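You operate a simulated robot arm through the tools that you are given. There is no shell and no other tool. Be economical: measure what you need, move in short steps, check, and stop when the job is done.

Carry out the task below with a simulated robot arm. There is one attempt and no reset: what you move stays moved.

TASK
Stack the mould plate labelled "P2" from the top of the long steel table on top of the mould plate that says "P3". Take the small white block that says "C" from the top of the long steel table and put it on the loading shelf of the front loader. Fetch the cup that says "keep" from the top of the long steel table and set it on the square steel tray. Fetch the yellow brush and stand it on the rear deck of the back press. Push the drawer of the long table shut. Put one of the white blocks from the top of the long steel table on the rear deck of the back press. Put the 50 mm knobbed cream block from the top of the long steel table on the deck past the end of the arm and the 56 mm knobbed cream block on the rear deck of the back press. Take the yellow scoop and put it on the top of the tools table. Close the back door of the side cabinet. Close the front door of the side cabinet. Put one of the waste dough lumps from the top of the steel cart on the small steel tray. Put the green pad on the top of the steel cart away on the top of the parts table. Any order will do. Set down upright: yellow brush, knobbed cream block.

Only the result counts: the job must be done as asked and must still hold three seconds after the hand-in. Knocking over, shifting, dropping, spilling or breaking anything else fails it.

THE ROBOT
A 6-joint arm with a fingered hand on a trunk, on a base that drives. Base frame: it is fixed to the floor where the robot stands at the start and does not move with it; the origin is under the middle of the robot, x ahead of it, y to its left, z up; the surface under the hand at the start is at about z = 0.83. Readings come in m, degrees, newtons and seconds.
With the tool pointing down near the work surface it reaches from about 0.1 to 0.82 m from the robot's upright axis, wherever it stands. Its first joint turns from -166.0 to 166.0 degrees. Places, roughly: back door of the side cabinet [4.8, -6.5, 0.7]; cup [0.5, 0.25, 0.75]; deck past the end of the arm (15x27 cm) [5.38, 0, 0.7]; drawer of the long table [1.1, 0.3, 0.7]; front door of the side cabinet [5.3, -6.6, 0.7]; green pad (7x10x4 cm) [6.5, -8.5, 0.9]; knobbed cream block [0.75, -0.25, 0.75]; loading shelf of the front loader [5, 0, 0.7]; mould plate [0.5, -0.25, 0.75]; rear deck of the back press [3.2, -2.5, 0.8]; small steel tray (10x10x2 cm) [6.6, -8.2, 0.8]; small white block [0.75, 0.25, 0.75]; square steel tray (10x11x2 cm) [0.5, 0.8, 0.8]; top of the parts table [7.6, -6.7, 0.9]; top of the tools table [7.5, -5, 0.8]; waste dough lump (4x4x3 cm) [6.7, -8.2, 0.9]; white block (7x5x4 cm) [0.5, 0.3, 0.8]; yellow brush (3x3x12 cm) [0.8, 0.3, 0.9]; yellow scoop (6x17x10 cm) [3.5, -3.9, 0.6]. Payload 4 kg.
Tool frame: the origin (TCP) lies between the finger pads and is the grasp point; the fingertips stand 0.02 m ahead of it; z points along the fingers, y is the line along which they close. The gripper opens to 0.14 m. The gripper's body begins 0.054 m behind the TCP. The gripper is a hand of 3 fingers: y runs from the thumb to the fingers, the wrist lies at [0, 0, -0.215] in the tool frame, and closing takes about 1.5 s.
Orientation is that of the tool frame in the base frame, as a unit quaternion [x, y, z, w]. With the fingers straight down and closing along the base's y, the tool's x points along the base's -x, its y along +y and its z along -z.

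THE INTERFACE
- The arm moves only by the tool step_arm. Its argument "series" is a list of rows, each a list of 7 numbers: the shift along the tool's x, y, z in m, then the turn, a rotation vector about the tool's x, y, z in rad, then the finger opening in m, from 0 to 0.14. In form: [[tx, ty, tz, ax, ay, az, grip], ...]. A call has 1 to 10 rows; each row is the pose to reach, as a shift and turn from the pose commanded when the call began, along the tool's axes at that moment. A row lasts 0.2 s, in which the tool goes at most 0.05 m and 8.6 degrees; a call with a longer step from one row to the next is refused whole, and so is a gripper value outside its range. A pose out of reach is approached as far as the arm can. The call stops where the force on the tool passes 40 N (or 10 N more than at its start, if that is more) or the arm is blocked; 0.2 s more then pass. The fingers move at their own pace (about 0.045 m/s each) and stop on an object; they squeeze with about 25 N. The grip force told is the motor's: it shows also when the fingers shut on nothing. Time passes only in rows, and 0.2 s behind the last, so rows that repeat a pose let the fingers close. The reply holds the time, the measured pose of the TCP, the force on the tool along the base axes, the opening and the grip force, in the units named above and with some noise, with the torque about the TCP (base axes, N m) and any sound that the robot's microphone picked up.
- Cameras (640 x 400 px; columns grow to the right, rows downward): "scene" is now at [0.0543, 0.1751, 1.4965]; the picture's right is [-0.21, -0.98, 0.00], its down [-0.77, 0.17, -0.62] and it looks along [0.60, -0.13, -0.79] (base axes); focal length 252 px, centre (320, 200). "wrist" rides on the gripper at [0.074, -0.043, -0.079] in the tool frame; the picture's right is [0.50, 0.87, 0.00], its down [-0.59, 0.34, -0.73] and it looks along [-0.64, 0.37, 0.68] (tool axes); focal length 275 px, centre (320, 200). There is no depth. A picture from a camera that has moved, and an enlarged one, comes with that camera's place and axes in the base frame and with its lens.
- camera(camera): a new picture of that camera. No time passes.
- move_column(by): slides the trunk up (or, below 0, down) by that many m; the arm and the scene camera ride with it, the base frame stays. It gives what a move gives, with no picture.
- steer(legs): drives the robot by 1 to 6 legs, each [ahead, left, turn to the left] in m, m and degrees, along the robot's own axes; the way and the turn of a leg run together, so that a leg with both is an arc; at most 1.5 m and 180 degrees a leg. The arm and the cameras ride along, it lands a little off, and it stops where it bumps. It gives what a move gives.
- hand_shape(shape): the hand has 3 fingers and takes this shape, open, in about a second: jaw (thumb against the fingers, like two jaws); tri (thumb and two fingers); tip (a fingertip pinch); poke (one finger out to press); point (the index stretched); flat (the hand flat); cup (the hand cupped); fist (a fist). The gripper value then closes the fingers along that shape, each until it touches; the sizes above hold for jaw. It gives what a move gives, with no picture.
- turn_head(pan, tilt): turns the head with the scene camera to pan (to the left, within 120 degrees either way) and tilt (down, from -29 to 69), counted from straight ahead of the robot. It gives what a move gives.
- close_up(camera, box): a new picture of the part [left, top, right, bottom] of that camera's present view, enlarged. No time passes.
- job_done(): hands the job in; it is judged then, once.

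Go step by step. Nothing tells you exact positions but the pictures and the camera data: compare them with the known pose of the tool, close in by small moves and look again before you grip or let go. The budget is 556 turns and 360 pictures, counting those below and the enlarged ones. Unless the task says otherwise, let go and move clear before handing in, and close with one line.

The tools are called after "Call:" as a command line: name --pt "numbers of a row" for each row, then --argument value for the rest, lists and objects as JSON in quotes. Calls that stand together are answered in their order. step_arm: Moves the arm, as the interface text tells. Its arguments: {"type":"object","properties":{"series":{"type":"array"}},"required":["series"]} The other tools are called the same way: move_column (by) slides the trunk up or down; hand_shape (shape) gives the hand a shape; steer (legs) drives the base; turn_head (pan, tilt) turns the head that bears the scene camera; camera (camera) takes a picture; close_up (camera, box) takes an enlarged picture of a part of a camera's view; job_done () hands the job in.

At the start:

```text
t: 0.0
tool_pos: [0.4826, -0.069, 1.0691]
tool_rot: [0.0, 1.0, 0.0, 0.0]
force: [-0.2, 1.0, 0.3]
wrist_torque: [0.01, 0.0, 0.01]
width: 0.14
grip_force: 0.1
shape: jaw
trunk travel left (down, up): [-0.1, 0.49]
robot x, y, heading: [0.0024, 0.0009, -0.0]
head pan, tilt: [-12.3, 51.8]
```

scene: 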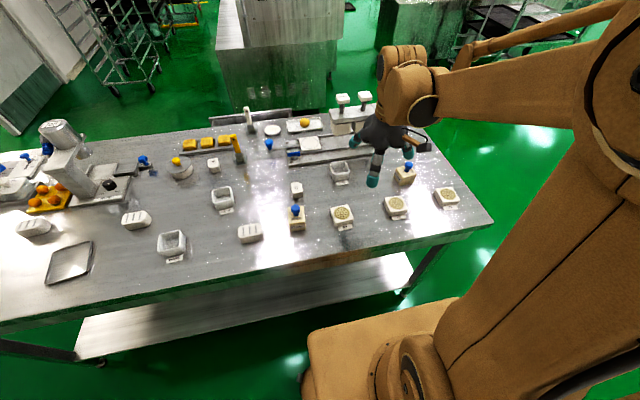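
wrist: 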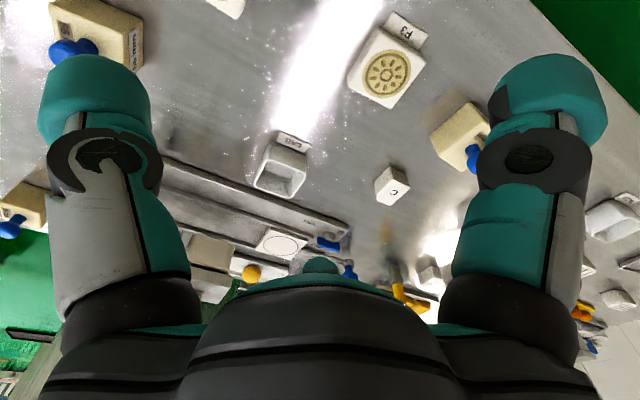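

I see the long table with cups, plates, blocks and knobbed blocks. I start by enlarging the scene view to read labels.

Call:
close_up --camera "scene" --box '[140, 90, 300, 270]'

Call:
close_up --camera "scene" --box '[280, 80, 480, 240]'

Call:
close_up --camera "scene" --box '[0, 100, 180, 290]'

```text
2.22 times, centred on (220, 180) of scene
camera zoom: at [0.0543, 0.1751, 1.4965], right [-0.21, -0.98, 0.0], down [-0.77, 0.17, -0.62], along [0.6, -0.13, -0.79], focal length 560 px, centre (542, 244)
```

zoom: 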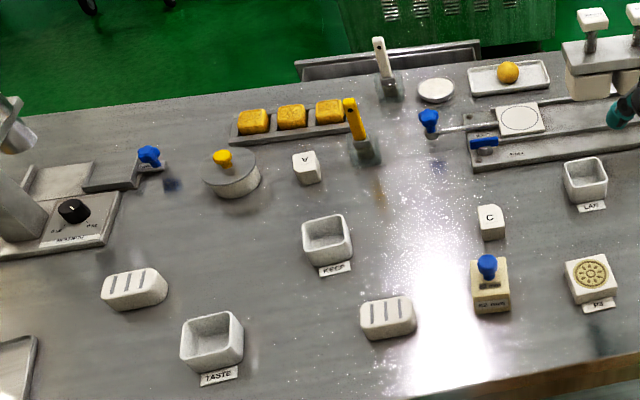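

```text
2.50 times, centred on (380, 160) of scene
camera zoom: at [0.0543, 0.1751, 1.4965], right [-0.21, -0.98, 0.0], down [-0.77, 0.17, -0.62], along [0.6, -0.13, -0.79], focal length 630 px, centre (170, 300)
```

zoom: 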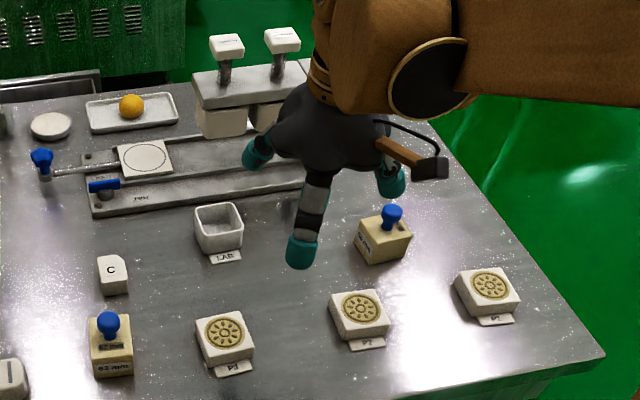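

```text
2.11 times, centred on (90, 195) of scene
camera zoom: at [0.0543, 0.1751, 1.4965], right [-0.21, -0.98, 0.0], down [-0.77, 0.17, -0.62], along [0.6, -0.13, -0.79], focal length 531 px, centre (804, 210)
```

zoom: 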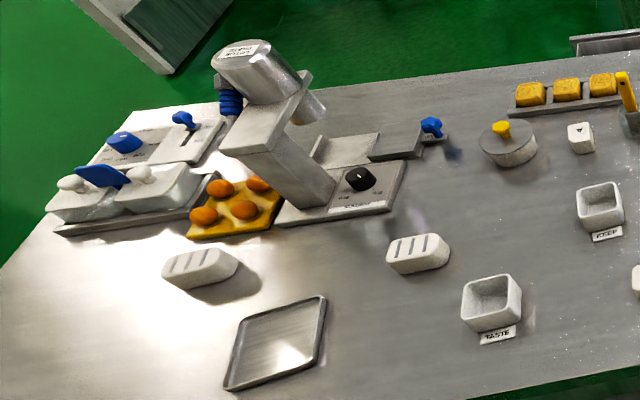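

The plates and knobbed blocks need their labels read. I take enlarged views from the wrist and scene cameras.

Call:
close_up --camera "wrist" --box '[0, 0, 200, 130]'

Call:
close_up --camera "scene" --box '[380, 150, 480, 220]'

Call:
close_up --camera "scene" --box '[270, 180, 370, 240]'

```text
3.08 times, centred on (100, 65) of wrist
camera zoom: at [0.4097, -0.1105, 1.1486], right [-0.5, 0.87, 0.0], down [0.59, 0.34, 0.73], along [0.64, 0.37, -0.68], focal length 847 px, centre (997, 615)
```

zoom: 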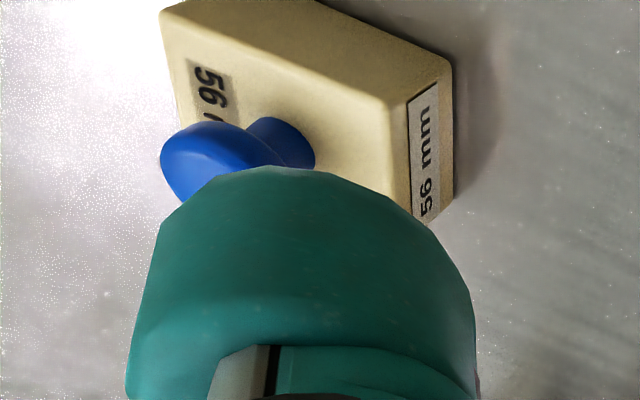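

```text
5.71 times, centred on (430, 185) of scene
camera zoom: at [0.0543, 0.1751, 1.4965], right [-0.21, -0.98, 0.0], down [-0.77, 0.17, -0.62], along [0.6, -0.13, -0.79], focal length 1441 px, centre (-309, 286)
```

zoom: 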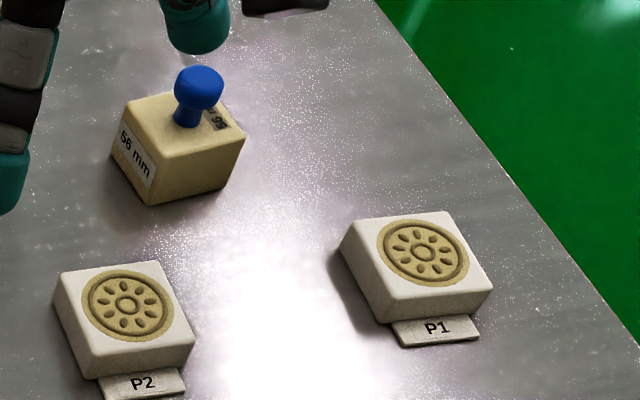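

```text
6.40 times, centred on (320, 210) of scene
camera zoom: at [0.0543, 0.1751, 1.4965], right [-0.21, -0.98, 0.0], down [-0.77, 0.17, -0.62], along [0.6, -0.13, -0.79], focal length 1614 px, centre (320, 136)
```

zoom: 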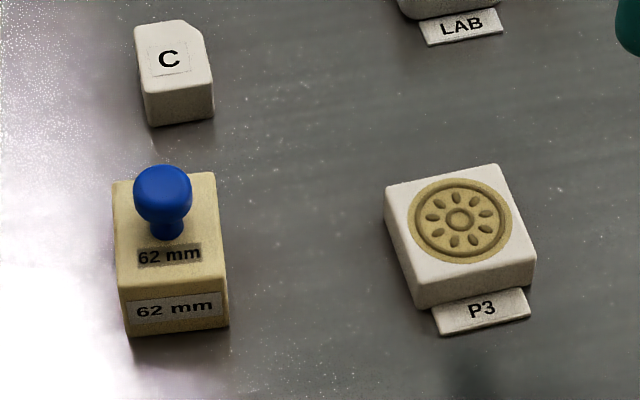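

P2 is the middle plate (about (0.474,-0.162)), P3 at about (0.474,0.015). I move above P2 and look.

Call:
step_arm --pt "0.004 -0.045 0.02 0 0 0 0.14" --pt "0.008 -0.091 0.04 0 0 0 0.14" --pt "0.008 -0.093 0.08 0 0 0 0.14" --pt "0.008 -0.093 0.11 0 0 0 0.14"

Call:
camera --camera "wrist"

Call:
camera --camera "scene"

```text
refused: row 2 steps farther than a row can; nothing moved
```

```text
351 pictures are left
camera wrist: at [0.4097, -0.1105, 1.1486], right [-0.5, 0.87, 0.0], down [0.59, 0.34, 0.73], along [0.64, 0.37, -0.68], focal length 275 px, centre (320, 200)
```

wrist: 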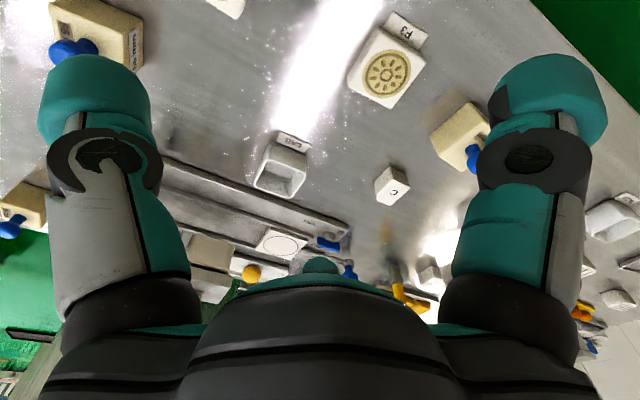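

```text
350 pictures are left
camera scene: at [0.0543, 0.1751, 1.4965], right [-0.21, -0.98, 0.0], down [-0.77, 0.17, -0.62], along [0.6, -0.13, -0.79], focal length 252 px, centre (320, 200)
```

scene: 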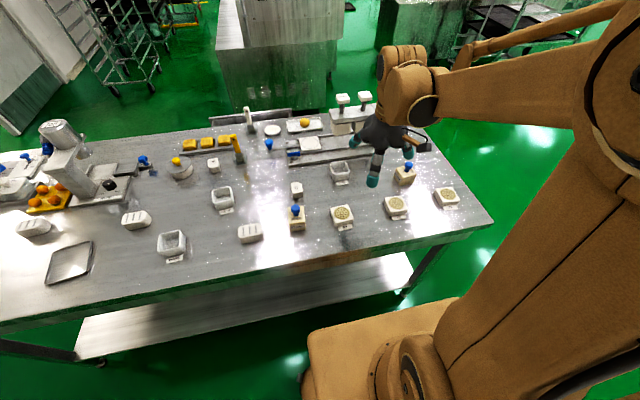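

Refused because one step was slightly over 0.05 m. I resend with smaller steps.

Call:
step_arm --pt "0.003 -0.04 0.02 0 0 0 0.14" --pt "0.006 -0.08 0.04 0 0 0 0.14" --pt "0.008 -0.093 0.08 0 0 0 0.14" --pt "0.008 -0.093 0.11 0 0 0 0.14"

Call:
camera --camera "wrist"

Call:
close_up --camera "scene" --box '[330, 120, 490, 220]'

```text
t: 1.0
tool_pos: [0.4775, -0.161, 0.9561]
tool_rot: [0.0, 1.0, 0.0, 0.0]
force: [0.4, 0.7, -0.6]
wrist_torque: [-0.01, 0.01, -0.03]
width: 0.14
grip_force: 0.0
shape: jaw
trunk travel left (down, up): [-0.1, 0.49]
robot x, y, heading: [0.0022, 0.0011, 0.1]
head pan, tilt: [-12.3, 51.8]
```

```text
349 pictures are left
camera wrist: at [0.4042, -0.2034, 1.0359], right [-0.5, 0.87, 0.0], down [0.59, 0.34, 0.73], along [0.64, 0.37, -0.68], focal length 275 px, centre (320, 200)
```

wrist: 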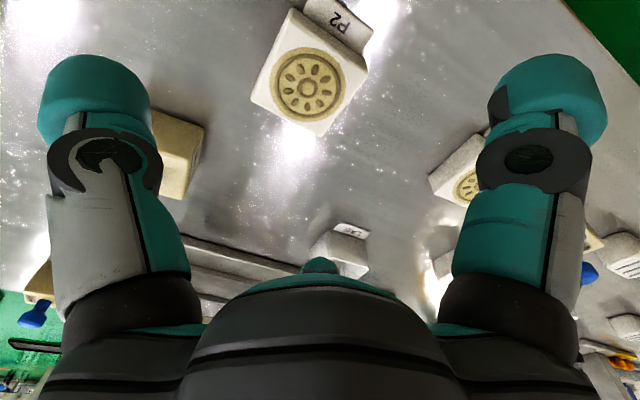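

```text
4.00 times, centred on (410, 170) of scene
camera zoom: at [0.0548, 0.175, 1.4964], right [-0.21, -0.98, 0.0], down [-0.77, 0.17, -0.62], along [0.6, -0.13, -0.79], focal length 1008 px, centre (-40, 320)
```

zoom: 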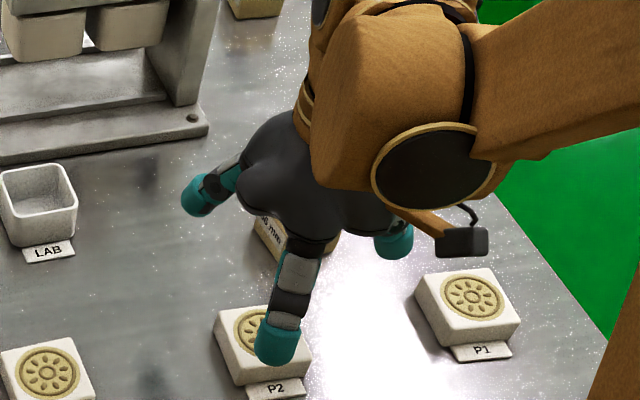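

Before gripping I want to know how the fingers really close, so I close the hand part way in the air and look.

Call:
step_arm --pt "0 0 0 0 0 0 0.06" --pt "0 0 0 0 0 0 0.06" --pt "0 0 0 0 0 0 0.06" --pt "0 0 0 0 0 0 0.06" --pt "0 0 0 0 0 0 0.06"

Call:
camera --camera "wrist"

Call:
close_up --camera "scene" --box '[330, 120, 490, 220]'

```text
t: 2.2
tool_pos: [0.4773, -0.161, 0.9573]
tool_rot: [0.001, 1.0, 0.0, 0.0]
force: [0.7, -0.4, 0.7]
wrist_torque: [0.02, -0.05, 0.0]
width: 0.0605
grip_force: 0.0
shape: jaw
trunk travel left (down, up): [-0.1, 0.49]
robot x, y, heading: [-0.0033, 0.001, 0.1]
head pan, tilt: [-12.3, 51.8]
```

```text
347 pictures are left
camera wrist: at [0.404, -0.2031, 1.0365], right [-0.5, 0.87, 0.0], down [0.59, 0.34, 0.73], along [0.64, 0.37, -0.68], focal length 275 px, centre (320, 200)
```

wrist: 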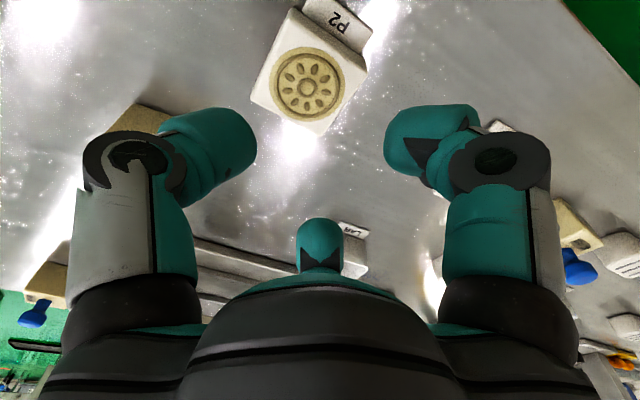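

```text
4.00 times, centred on (410, 170) of scene
camera zoom: at [0.0543, 0.1751, 1.4965], right [-0.21, -0.98, 0.0], down [-0.77, 0.17, -0.62], along [0.6, -0.13, -0.79], focal length 1008 px, centre (-40, 320)
```

zoom: 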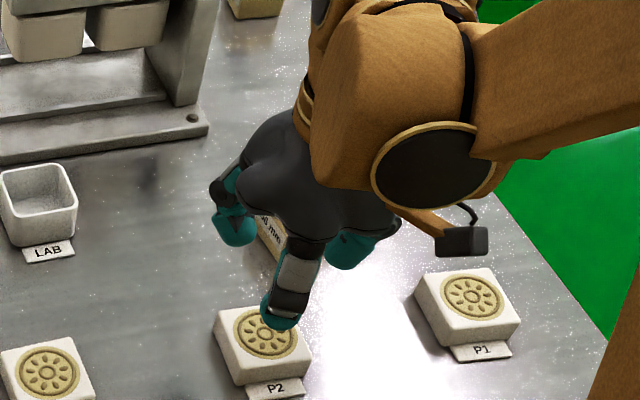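

The hand is a radial three-finger one. I reopen and lower to just above the plate's sides.

Call:
step_arm --pt "0.003 -0.001 0.0 0 0 0 0.14" --pt "0.003 -0.001 0.0 0 0 0 0.14" --pt "0.003 -0.001 0.0 0 0 0 0.14" --pt "0.003 -0.001 0.0 0 0 0 0.14" --pt "0.003 -0.001 0.03 0 0 0 0.14" --pt "0.003 -0.001 0.06 0 0 0 0.14" --pt "0.003 -0.001 0.08 0 0 0 0.14"

Call:
camera --camera "wrist"

Call:
close_up --camera "scene" --box '[340, 140, 460, 230]'

```text
t: 3.8
tool_pos: [0.473, -0.1621, 0.8769]
tool_rot: [0.001, 1.0, 0.0, 0.0]
force: [-0.5, -0.3, 0.3]
wrist_torque: [-0.02, -0.03, 0.03]
width: 0.1399
grip_force: 0.0
shape: jaw
trunk travel left (down, up): [-0.1, 0.49]
robot x, y, heading: [0.0004, 0.0022, 0.1]
head pan, tilt: [-12.3, 51.8]
```

```text
345 pictures are left
camera wrist: at [0.4009, -0.204, 0.9565], right [-0.5, 0.87, 0.0], down [0.59, 0.34, 0.73], along [0.64, 0.37, -0.68], focal length 275 px, centre (320, 200)
```

wrist: 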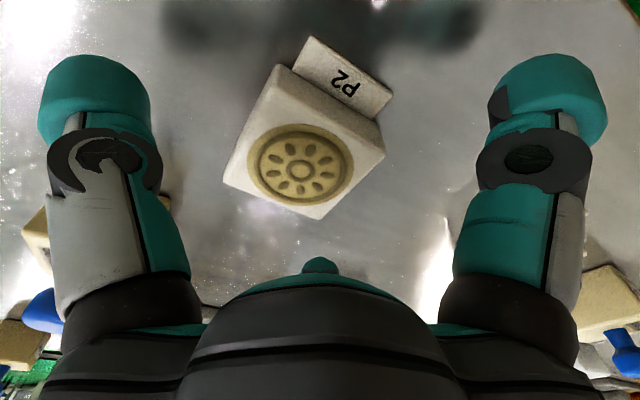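

```text
4.44 times, centred on (400, 185) of scene
camera zoom: at [0.0546, 0.1749, 1.4965], right [-0.21, -0.98, 0.0], down [-0.77, 0.17, -0.62], along [0.6, -0.13, -0.79], focal length 1121 px, centre (-36, 267)
```

zoom: 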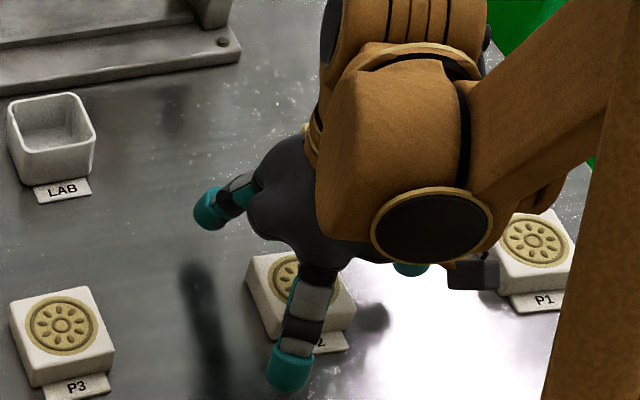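

Plate centre is a few mm off the tool axis; I correct, lower to z≈0.857 and close.

Call:
step_arm --pt "-0.005 -0.006 0.0 0 0 0 0.14" --pt "-0.005 -0.006 0.01 0 0 0 0.14" --pt "-0.005 -0.006 0.0195 0 0 0 0.14" --pt "-0.005 -0.006 0.0195 0 0 0 0.1" --pt "-0.005 -0.006 0.0195 0 0 0 0.04" --pt "-0.005 -0.006 0.0195 0 0 0 0.0" --pt "-0.005 -0.006 0.0195 0 0 0 0.0" --pt "-0.005 -0.006 0.0195 0 0 0 0.0" --pt "-0.005 -0.006 0.0195 0 0 0 0.0" --pt "-0.005 -0.006 0.0195 0 0 0 0.0"

Call:
camera --camera "wrist"

```text
t: 6.0
tool_pos: [0.4767, -0.1672, 0.858]
tool_rot: [0.0, 1.0, 0.0, 0.001]
force: [-1.1, 0.0, -0.2]
wrist_torque: [0.03, -0.01, 0.01]
width: 0.0616
grip_force: 24.4
shape: jaw
trunk travel left (down, up): [-0.1, 0.49]
robot x, y, heading: [-0.0025, -0.0041, -0.2]
head pan, tilt: [-12.3, 51.8]
```

```text
343 pictures are left
camera wrist: at [0.404, -0.2101, 0.9376], right [-0.5, 0.87, 0.0], down [0.59, 0.34, 0.73], along [0.64, 0.37, -0.68], focal length 275 px, centre (320, 200)
```

wrist: 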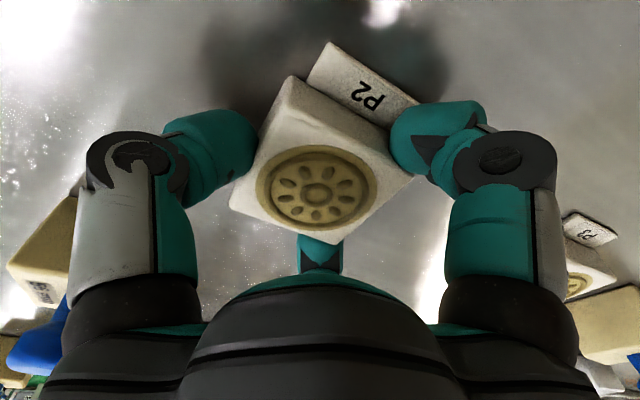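

P2 is held (0.0616 m). I lift and carry it over P3.

Call:
step_arm --pt "0 0 -0.03 0 0 0 0" --pt "0 0 -0.07 0 0 0 0" --pt "0 0.03 -0.1 0 0 0 0" --pt "0 0.075 -0.1 0 0 0 0" --pt "0 0.12 -0.1 0 0 0 0" --pt "0 0.165 -0.1 0 0 0 0" --pt "0 0.182 -0.1 0 0 0 0" --pt "0 0.182 -0.1 0 0 0 0"

Call:
camera --camera "wrist"

Call:
close_up --camera "scene" --box '[280, 140, 440, 240]'

```text
t: 7.8
tool_pos: [0.4733, 0.0126, 0.9596]
tool_rot: [0.0, 1.0, 0.0, 0.0]
force: [0.3, -0.2, -1.7]
wrist_torque: [-0.04, -0.01, 0.02]
width: 0.0613
grip_force: 24.8
shape: jaw
trunk travel left (down, up): [-0.1, 0.49]
robot x, y, heading: [-0.0016, 0.0011, -0.0]
head pan, tilt: [-12.3, 51.8]
```

```text
342 pictures are left
camera wrist: at [0.4008, -0.029, 1.0387], right [-0.5, 0.87, 0.0], down [0.59, 0.34, 0.73], along [0.64, 0.37, -0.68], focal length 275 px, centre (320, 200)
```

wrist: 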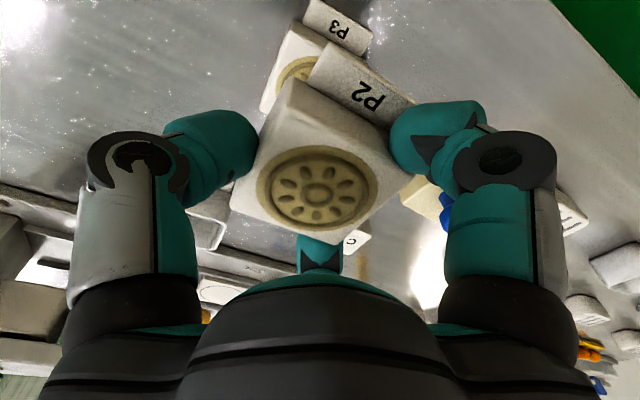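

```text
4.00 times, centred on (360, 190) of scene
camera zoom: at [0.0544, 0.1751, 1.4964], right [-0.21, -0.98, 0.0], down [-0.77, 0.17, -0.62], along [0.6, -0.13, -0.79], focal length 1008 px, centre (160, 240)
```

zoom: 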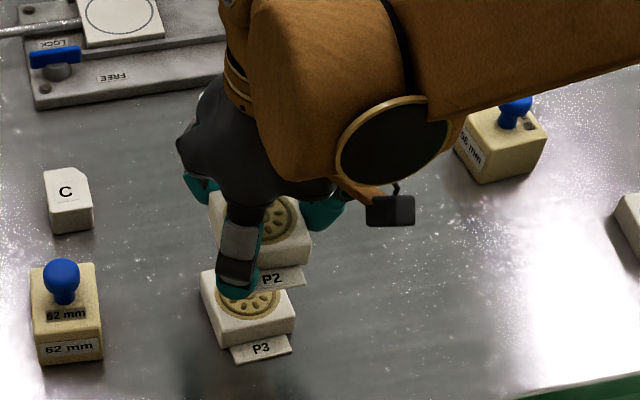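

P2 is roughly over P3. I lower to a small gap and compare again.

Call:
step_arm --pt "-0.003 0 0.04 0 0 0 0" --pt "-0.003 0 0.062 0 0 0 0" --pt "-0.003 0 0.062 0 0 0 0"

Call:
camera --camera "wrist"

Call:
close_up --camera "scene" --box '[310, 170, 390, 240]'

```text
t: 8.6
tool_pos: [0.4803, 0.0137, 0.895]
tool_rot: [0.0, 1.0, 0.0, -0.001]
force: [0.5, 0.2, -1.1]
wrist_torque: [-0.01, 0.0, -0.02]
width: 0.0613
grip_force: 25.2
shape: jaw
trunk travel left (down, up): [-0.1, 0.49]
robot x, y, heading: [0.0014, -0.0002, -0.0]
head pan, tilt: [-12.3, 51.8]
```

```text
340 pictures are left
camera wrist: at [0.4067, -0.0292, 0.9755], right [-0.5, 0.87, 0.0], down [0.59, 0.34, 0.73], along [0.64, 0.37, -0.68], focal length 275 px, centre (320, 200)
```

wrist: 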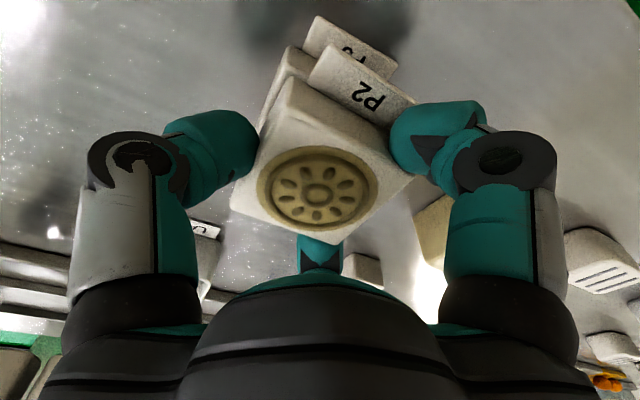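

```text
5.71 times, centred on (350, 205) of scene
camera zoom: at [0.0543, 0.1752, 1.4965], right [-0.21, -0.98, 0.0], down [-0.77, 0.17, -0.62], along [0.6, -0.13, -0.79], focal length 1441 px, centre (149, 171)
```

zoom: 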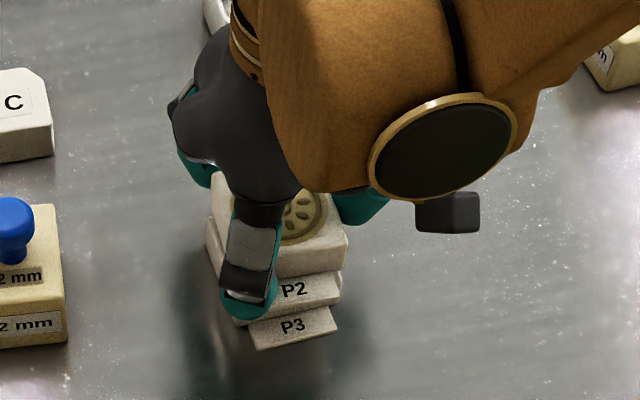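

Aligned within ~2 mm. I lower gently watching the force.

Call:
step_arm --pt "0 -0.002 0.008 0 0 0 0" --pt "0 -0.002 0.012 0 0 0 0" --pt "0 -0.002 0.014 0 0 0 0"

Call:
close_up --camera "scene" --box '[310, 170, 390, 240]'

```text
t: 9.4
tool_pos: [0.4802, 0.0117, 0.8832]
tool_rot: [0.0, 1.0, 0.0, 0.0]
force: [1.5, -0.6, 4.3]
wrist_torque: [-0.08, 0.03, 0.0]
width: 0.0614
grip_force: 24.8
shape: jaw
trunk travel left (down, up): [-0.1, 0.49]
robot x, y, heading: [0.003, -0.0018, 0.2]
head pan, tilt: [-12.3, 51.8]
```

```text
5.71 times, centred on (350, 205) of scene
camera zoom: at [0.054, 0.175, 1.4966], right [-0.21, -0.98, 0.0], down [-0.77, 0.17, -0.62], along [0.6, -0.13, -0.79], focal length 1441 px, centre (149, 171)
```

zoom: 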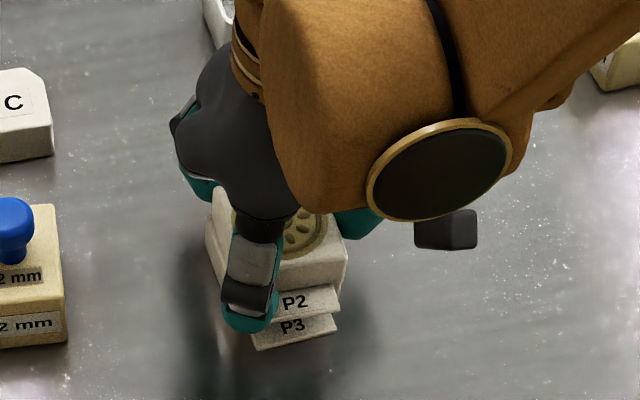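

Contact (about +5 N). I release and rise.

Call:
step_arm --pt "0 0 0 0 0 0 0.08" --pt "0 0 0 0 0 0 0.14" --pt "0 0 0 0 0 0 0.14" --pt "0 0 0 0 0 0 0.14" --pt "0 0 -0.04 0 0 0 0.14" --pt "0 0 -0.08 0 0 0 0.14" --pt "0 0 -0.12 0 0 0 0.14"

Call:
camera --camera "wrist"

Call:
close_up --camera "scene" --box '[280, 140, 440, 240]'

```text
t: 11.0
tool_pos: [0.4779, 0.0114, 1.0052]
tool_rot: [0.0, 1.0, 0.0, 0.0]
force: [-0.4, -0.4, 0.7]
wrist_torque: [-0.01, 0.02, 0.01]
width: 0.1399
grip_force: 0.1
shape: jaw
trunk travel left (down, up): [-0.1, 0.49]
robot x, y, heading: [0.0005, -0.0024, 0.1]
head pan, tilt: [-12.3, 51.8]
```

```text
337 pictures are left
camera wrist: at [0.4045, -0.0302, 1.085], right [-0.5, 0.87, 0.0], down [0.59, 0.34, 0.73], along [0.64, 0.37, -0.68], focal length 275 px, centre (320, 200)
```

wrist: 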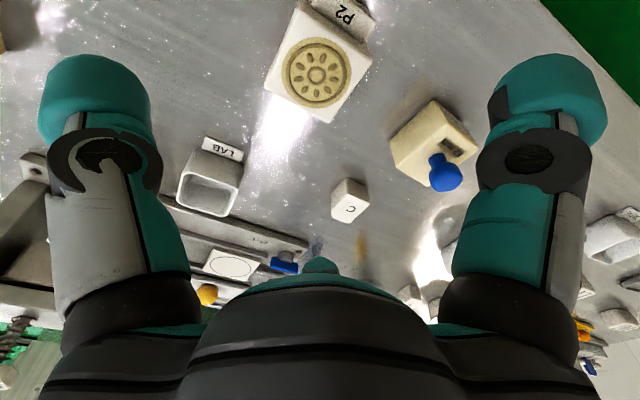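

```text
4.00 times, centred on (360, 190) of scene
camera zoom: at [0.0538, 0.1752, 1.4965], right [-0.21, -0.98, 0.0], down [-0.77, 0.17, -0.62], along [0.6, -0.13, -0.79], focal length 1008 px, centre (160, 240)
```

zoom: 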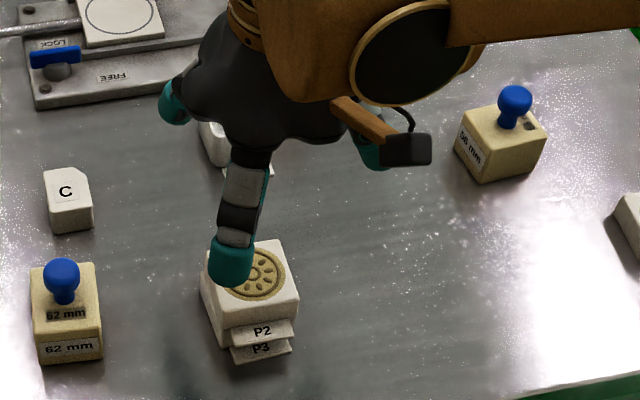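

The stack is good. Next the KEEP cup; the tray is out of reach from here, so I drive 0.35 m left.

Call:
steer --legs '[[0, 0.35, 0]]'

Call:
turn_head --pan 5 --tilt 52

Call:
camera --camera "scene"

Call:
camera --camera "wrist"

```text
t: 13.2
tool_pos: [0.4798, 0.35, 1.0061]
tool_rot: [0.002, 1.0, 0.0, 0.0]
force: [-0.8, 0.0, 1.0]
wrist_torque: [-0.02, 0.03, 0.01]
width: 0.1399
grip_force: 0.0
shape: jaw
trunk travel left (down, up): [-0.1, 0.49]
robot x, y, heading: [0.0019, 0.3348, -0.3]
head pan, tilt: [-12.3, 51.8]
```

```text
t: 14.0
tool_pos: [0.4778, 0.3497, 1.0053]
tool_rot: [0.001, 1.0, 0.0, 0.001]
force: [-0.7, 0.5, 0.3]
wrist_torque: [-0.02, -0.02, 0.0]
width: 0.1399
grip_force: 0.1
shape: jaw
trunk travel left (down, up): [-0.1, 0.49]
robot x, y, heading: [0.0005, 0.3379, -0.5]
head pan, tilt: [5.0, 52.0]
```

```text
335 pictures are left
camera scene: at [0.0567, 0.5367, 1.4961], right [0.08, -1.0, 0.0], down [-0.79, -0.07, -0.62], along [0.61, 0.05, -0.79], focal length 252 px, centre (320, 200)
```

scene: 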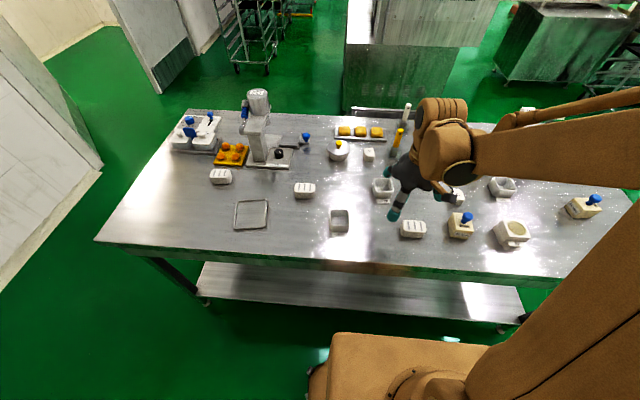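

```text
334 pictures are left
camera wrist: at [0.4054, 0.3077, 1.0845], right [-0.5, 0.87, 0.0], down [0.59, 0.34, 0.73], along [0.64, 0.37, -0.68], focal length 275 px, centre (320, 200)
```

wrist: 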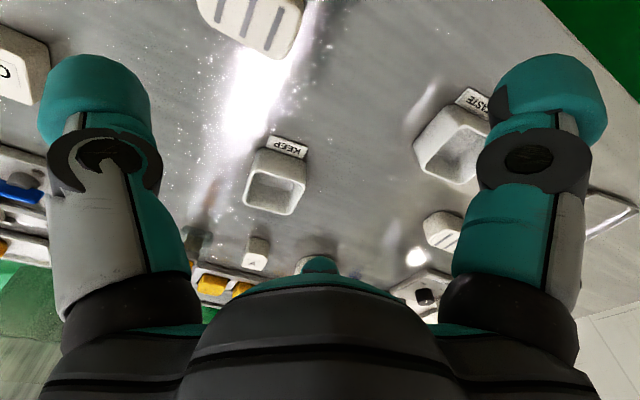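

KEEP cup is at about (0.615,0.37). I move above it.

Call:
step_arm --pt "-0.045 0.01 0.0 0 0 0 0.14" --pt "-0.09 0.02 0.0 0 0 0 0.14" --pt "-0.135 0.021 0.01 0 0 0 0.14" --pt "-0.135 0.021 0.03 0 0 0 0.14" --pt "-0.135 0.021 0.03 0 0 0 0.14"

Call:
camera --camera "wrist"

Call:
close_up --camera "scene" --box '[300, 120, 460, 260]'

```text
t: 15.2
tool_pos: [0.6138, 0.373, 0.9742]
tool_rot: [0.002, 1.0, 0.0, 0.0]
force: [-0.1, -0.3, -0.1]
wrist_torque: [0.03, 0.01, -0.02]
width: 0.1396
grip_force: 0.0
shape: jaw
trunk travel left (down, up): [-0.1, 0.49]
robot x, y, heading: [0.0008, 0.3433, -0.0]
head pan, tilt: [5.0, 52.0]
```

```text
333 pictures are left
camera wrist: at [0.5408, 0.3302, 1.0541], right [-0.5, 0.87, 0.0], down [0.59, 0.34, 0.73], along [0.64, 0.37, -0.68], focal length 275 px, centre (320, 200)
```

wrist: 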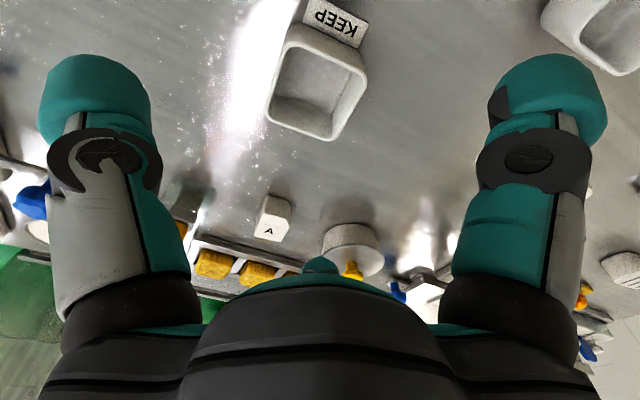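

```text
2.86 times, centred on (380, 190) of scene
camera zoom: at [0.0566, 0.5368, 1.4961], right [0.08, -1.0, 0.0], down [-0.79, -0.07, -0.62], along [0.61, 0.05, -0.79], focal length 720 px, centre (149, 229)
```

zoom: 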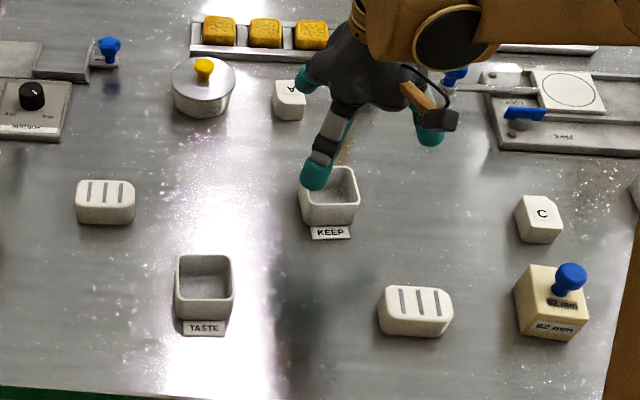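

Cup is centred under the hand. I lower to z≈0.858 and grip.

Call:
step_arm --pt "0.001 -0.001 0.04 0 0 0 0.14" --pt "0.001 -0.001 0.08 0 0 0 0.14" --pt "0.001 -0.001 0.114 0 0 0 0.14" --pt "0.001 -0.001 0.114 0 0 0 0.14" --pt "0.001 -0.001 0.114 0 0 0 0.05" --pt "0.001 -0.001 0.114 0 0 0 0.0" --pt "0.001 -0.001 0.114 0 0 0 0.0" --pt "0.001 -0.001 0.114 0 0 0 0.0" --pt "0.001 -0.001 0.114 0 0 0 0.0" --pt "0.001 -0.001 0.114 0 0 0 0.0"

Call:
camera --camera "wrist"

```text
t: 17.4
tool_pos: [0.6115, 0.3686, 0.8618]
tool_rot: [0.001, 1.0, 0.0, 0.0]
force: [-0.1, 0.1, 0.7]
wrist_torque: [0.0, 0.01, -0.03]
width: 0.0566
grip_force: 25.1
shape: jaw
trunk travel left (down, up): [-0.1, 0.49]
robot x, y, heading: [0.003, 0.341, -0.3]
head pan, tilt: [5.0, 52.0]
```

```text
331 pictures are left
camera wrist: at [0.5387, 0.3257, 0.9406], right [-0.5, 0.87, 0.0], down [0.59, 0.34, 0.73], along [0.64, 0.37, -0.68], focal length 275 px, centre (320, 200)
```

wrist: 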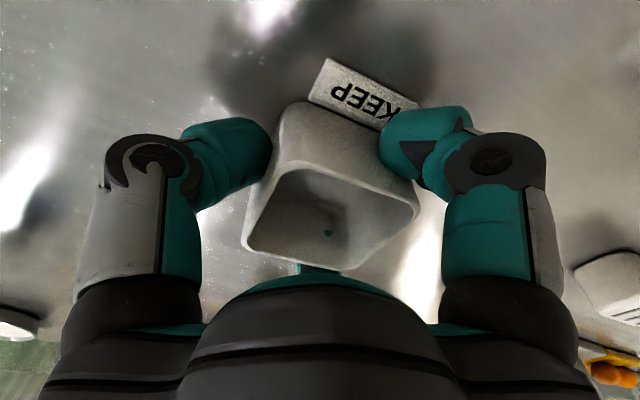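

Cup held. I lift and carry it to the tray at about (0.493,0.79).

Call:
step_arm --pt "0 0 -0.045 0 0 0 0" --pt "0 0 -0.09 0 0 0 0" --pt "0 0 -0.12 0 0 0 0"

Call:
step_arm --pt "0.013 0.046 0 0 0 0 0" --pt "0.026 0.092 0 0 0 0 0" --pt "0.039 0.138 0 0 0 0 0" --pt "0.052 0.184 0 0 0 0 0" --pt "0.065 0.23 0 0 0 0 0" --pt "0.078 0.276 0 0 0 0 0" --pt "0.091 0.322 0 0 0 0 0" --pt "0.104 0.368 0 0 0 0 0" --pt "0.117 0.414 0 0 0 0 0" --pt "0.119 0.421 0 0 0 0 0"

Call:
turn_head --pan 30 --tilt 52

Call:
camera --camera "scene"

Call:
camera --camera "wrist"

```text
t: 18.2
tool_pos: [0.612, 0.3681, 0.9816]
tool_rot: [0.002, 1.0, 0.0, 0.001]
force: [0.6, 0.7, 0.4]
wrist_torque: [-0.01, 0.01, -0.02]
width: 0.0568
grip_force: 25.2
shape: jaw
trunk travel left (down, up): [-0.1, 0.49]
robot x, y, heading: [-0.001, 0.3401, -0.7]
head pan, tilt: [5.0, 52.0]
```

```text
t: 20.4
tool_pos: [0.4948, 0.7912, 0.982]
tool_rot: [0.002, 1.0, 0.0, -0.001]
force: [-0.5, 0.8, -1.1]
wrist_torque: [0.02, 0.04, -0.03]
width: 0.0563
grip_force: 24.9
shape: jaw
trunk travel left (down, up): [-0.1, 0.49]
robot x, y, heading: [0.0004, 0.3368, -0.5]
head pan, tilt: [5.0, 52.0]
```

```text
t: 21.3
tool_pos: [0.4942, 0.7901, 0.9811]
tool_rot: [0.002, 1.0, 0.0, 0.0]
force: [-0.4, 0.5, -1.0]
wrist_torque: [0.01, 0.02, 0.0]
width: 0.0563
grip_force: 25.1
shape: jaw
trunk travel left (down, up): [-0.1, 0.49]
robot x, y, heading: [-0.0009, 0.3384, -0.1]
head pan, tilt: [30.0, 52.0]
```

```text
330 pictures are left
camera scene: at [0.0471, 0.5681, 1.4961], right [0.5, -0.87, 0.0], down [-0.68, -0.39, -0.62], along [0.53, 0.31, -0.79], focal length 252 px, centre (320, 200)
```

scene: 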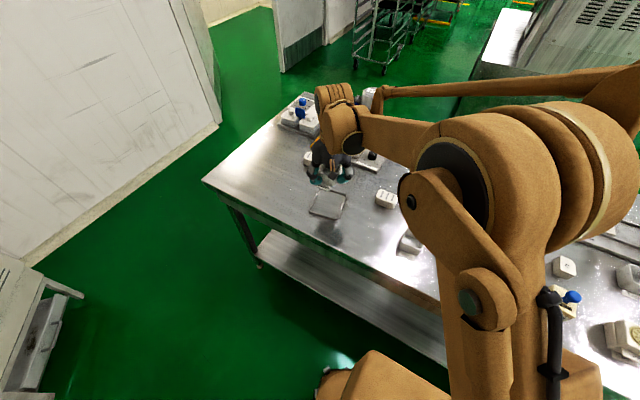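

```text
329 pictures are left
camera wrist: at [0.4217, 0.7476, 1.0608], right [-0.5, 0.87, 0.0], down [0.59, 0.34, 0.73], along [0.64, 0.36, -0.68], focal length 275 px, centre (320, 200)
```

wrist: 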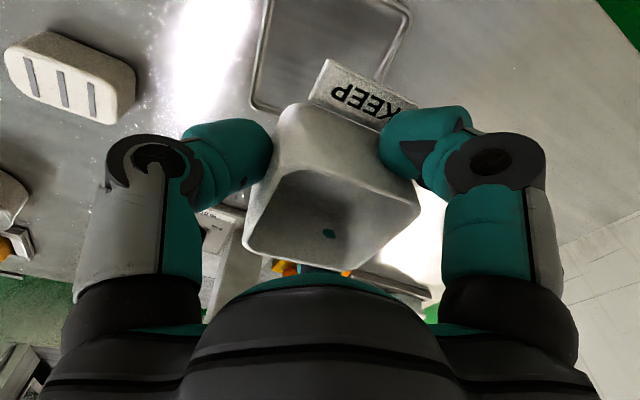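

Tray centre ≈ (0.50,0.79); the cup is over it. I lower to just above the tray rim and check.

Call:
step_arm --pt "-0.004 0 0.045 0 0 0 0" --pt "-0.004 0 0.085 0 0 0 0" --pt "-0.004 0 0.1 0 0 0 0"

Call:
close_up --camera "scene" --box '[280, 130, 380, 230]'

Call:
camera --camera "wrist"

```text
t: 22.1
tool_pos: [0.5016, 0.7915, 0.8795]
tool_rot: [0.002, 1.0, -0.001, 0.0]
force: [0.5, -0.1, -1.1]
wrist_torque: [-0.02, 0.01, -0.02]
width: 0.0561
grip_force: 24.7
shape: jaw
trunk travel left (down, up): [-0.1, 0.49]
robot x, y, heading: [0.0005, 0.3388, -0.1]
head pan, tilt: [30.0, 52.0]
```

```text
4.00 times, centred on (330, 180) of scene
camera zoom: at [0.0472, 0.5682, 1.4961], right [0.5, -0.87, 0.0], down [-0.68, -0.39, -0.62], along [0.53, 0.31, -0.79], focal length 1008 px, centre (280, 280)
```

zoom: 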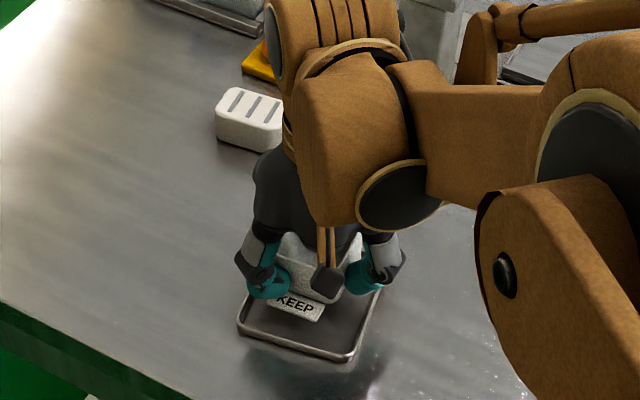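

```text
327 pictures are left
camera wrist: at [0.4287, 0.7495, 0.9593], right [-0.5, 0.87, 0.0], down [0.59, 0.34, 0.73], along [0.64, 0.36, -0.68], focal length 275 px, centre (320, 200)
```

wrist: 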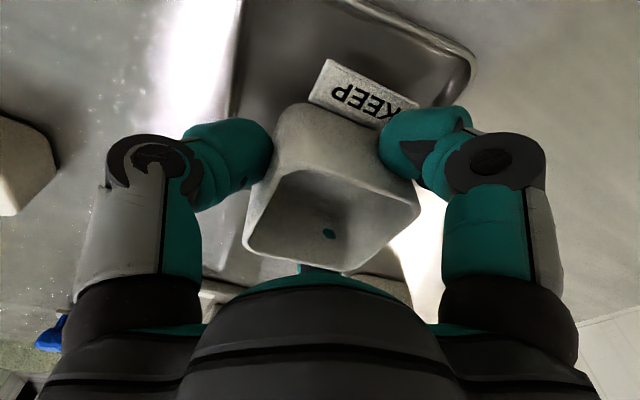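

The rim is low; I shift slightly +y for thumb clearance and lower to contact.

Call:
step_arm --pt "0.004 0.006 0.004 0 0 0 0" --pt "0.004 0.006 0.009 0 0 0 0" --pt "0.004 0.006 0.013 0 0 0 0"

Call:
close_up --camera "scene" --box '[300, 170, 360, 230]'

```text
t: 22.9
tool_pos: [0.4963, 0.7978, 0.868]
tool_rot: [0.002, 1.0, 0.0, 0.0]
force: [0.2, -0.4, 0.0]
wrist_torque: [-0.02, -0.01, -0.01]
width: 0.0562
grip_force: 24.8
shape: jaw
trunk travel left (down, up): [-0.1, 0.49]
robot x, y, heading: [-0.0021, 0.3381, -0.1]
head pan, tilt: [30.0, 52.0]
```

```text
6.67 times, centred on (330, 200) of scene
camera zoom: at [0.0471, 0.5681, 1.4961], right [0.5, -0.87, 0.0], down [-0.68, -0.39, -0.62], along [0.53, 0.31, -0.79], focal length 1681 px, centre (253, 200)
```

zoom: 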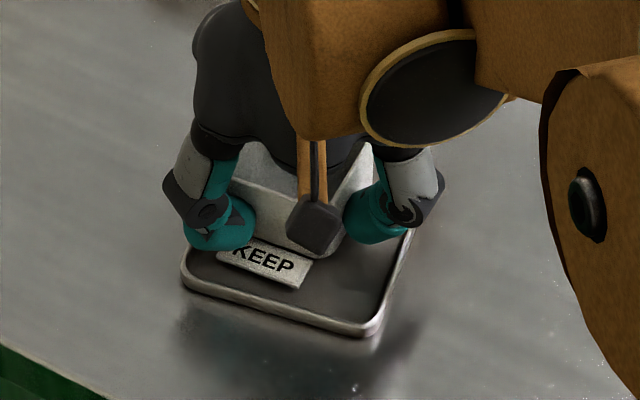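

Call:
step_arm --pt "0 0 0.002 0 0 0 0" --pt "0 0 0.003 0 0 0 0" --pt "0 0 0.004 0 0 0 0"

```text
t: 23.7
tool_pos: [0.4951, 0.7965, 0.8657]
tool_rot: [0.002, 1.0, 0.0, -0.001]
force: [0.3, 0.7, 4.8]
wrist_torque: [0.21, -0.05, -0.01]
width: 0.0563
grip_force: 24.7
shape: jaw
trunk travel left (down, up): [-0.1, 0.49]
robot x, y, heading: [-0.0025, 0.3384, -0.3]
head pan, tilt: [30.0, 52.0]
```

Contact at z 0.866. I open a little, rise straight, then check.

Call:
step_arm --pt "0 0 0 0 0 0 0.075" --pt "0 0 0 0 0 0 0.075" --pt "0 0 -0.01 0 0 0 0.085" --pt "0 0 -0.02 0 0 0 0.1" --pt "0 0 -0.05 0 0 0 0.14" --pt "0 0 -0.1 0 0 0 0.14" --pt "0 0 -0.14 0 0 0 0.14"

Call:
camera --camera "wrist"

```text
t: 25.3
tool_pos: [0.4957, 0.799, 1.0056]
tool_rot: [0.001, 1.0, 0.0, 0.0]
force: [-0.1, 0.3, 0.5]
wrist_torque: [-0.02, 0.02, 0.0]
width: 0.1397
grip_force: 0.1
shape: jaw
trunk travel left (down, up): [-0.1, 0.49]
robot x, y, heading: [0.0031, 0.3406, -0.4]
head pan, tilt: [30.0, 52.0]
```

```text
325 pictures are left
camera wrist: at [0.4224, 0.7568, 1.0851], right [-0.5, 0.87, 0.0], down [0.59, 0.34, 0.73], along [0.64, 0.37, -0.68], focal length 275 px, centre (320, 200)
```

wrist: 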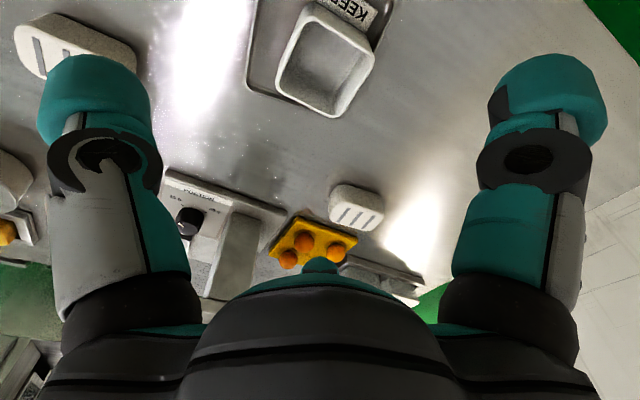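

Call:
close_up --camera "scene" --box '[280, 150, 380, 230]'

```text
5.00 times, centred on (330, 190) of scene
camera zoom: at [0.0468, 0.5678, 1.4961], right [0.5, -0.87, 0.0], down [-0.68, -0.39, -0.62], along [0.53, 0.31, -0.79], focal length 1261 px, centre (270, 250)
```

zoom: 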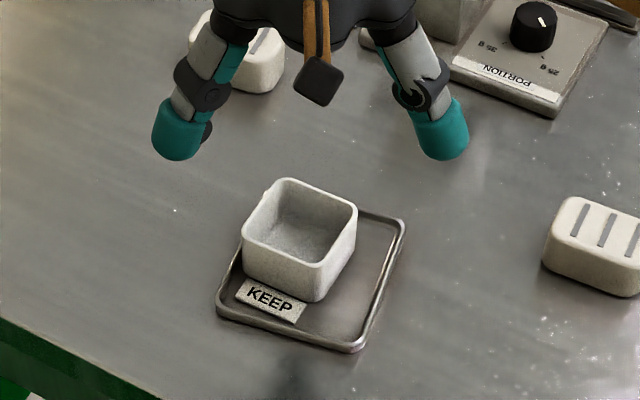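

The cup sits on the tray. Now I look around the room to plan the drives.

Call:
turn_head --pan -15 --tilt 15

Call:
camera --camera "scene"

Call:
turn_head --pan -75 --tilt 20

Call:
camera --camera "scene"

```text
t: 26.4
tool_pos: [0.4954, 0.7998, 1.0041]
tool_rot: [0.002, 1.0, 0.0, 0.001]
force: [-0.3, -0.8, 0.1]
wrist_torque: [0.01, 0.0, -0.01]
width: 0.1399
grip_force: 0.0
shape: jaw
trunk travel left (down, up): [-0.1, 0.49]
robot x, y, heading: [-0.001, 0.3383, -0.3]
head pan, tilt: [-15.0, 15.0]
```

```text
323 pictures are left
camera scene: at [0.0721, 0.5064, 1.5524], right [-0.26, -0.97, 0.0], down [-0.25, 0.07, -0.97], along [0.93, -0.25, -0.26], focal length 252 px, centre (320, 200)
```

scene: 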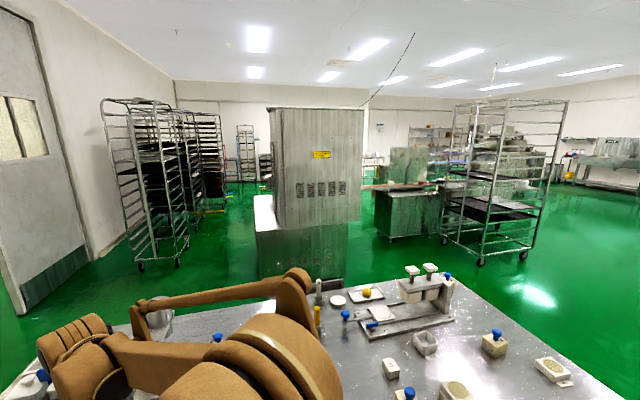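

```text
t: 27.7
tool_pos: [0.495, 0.7986, 1.0055]
tool_rot: [0.002, 1.0, 0.0, 0.0]
force: [0.0, 0.0, 0.9]
wrist_torque: [-0.04, 0.0, 0.05]
width: 0.1399
grip_force: 0.1
shape: jaw
trunk travel left (down, up): [-0.1, 0.49]
robot x, y, heading: [0.0018, 0.3397, -0.2]
head pan, tilt: [-75.0, 20.0]
```

```text
322 pictures are left
camera scene: at [0.0058, 0.4408, 1.5444], right [-0.97, -0.26, 0.0], down [-0.09, 0.33, -0.94], along [0.24, -0.91, -0.34], focal length 252 px, centre (320, 200)
```

scene: 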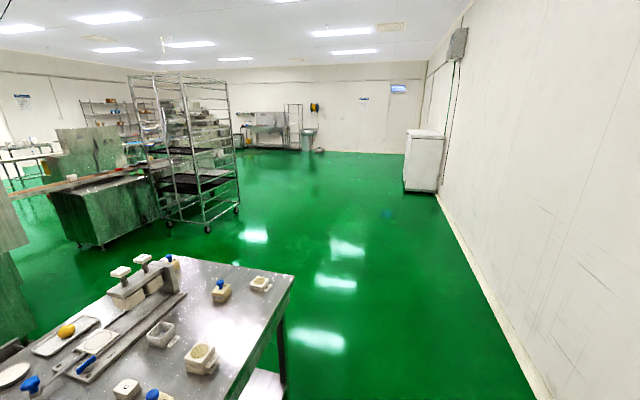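

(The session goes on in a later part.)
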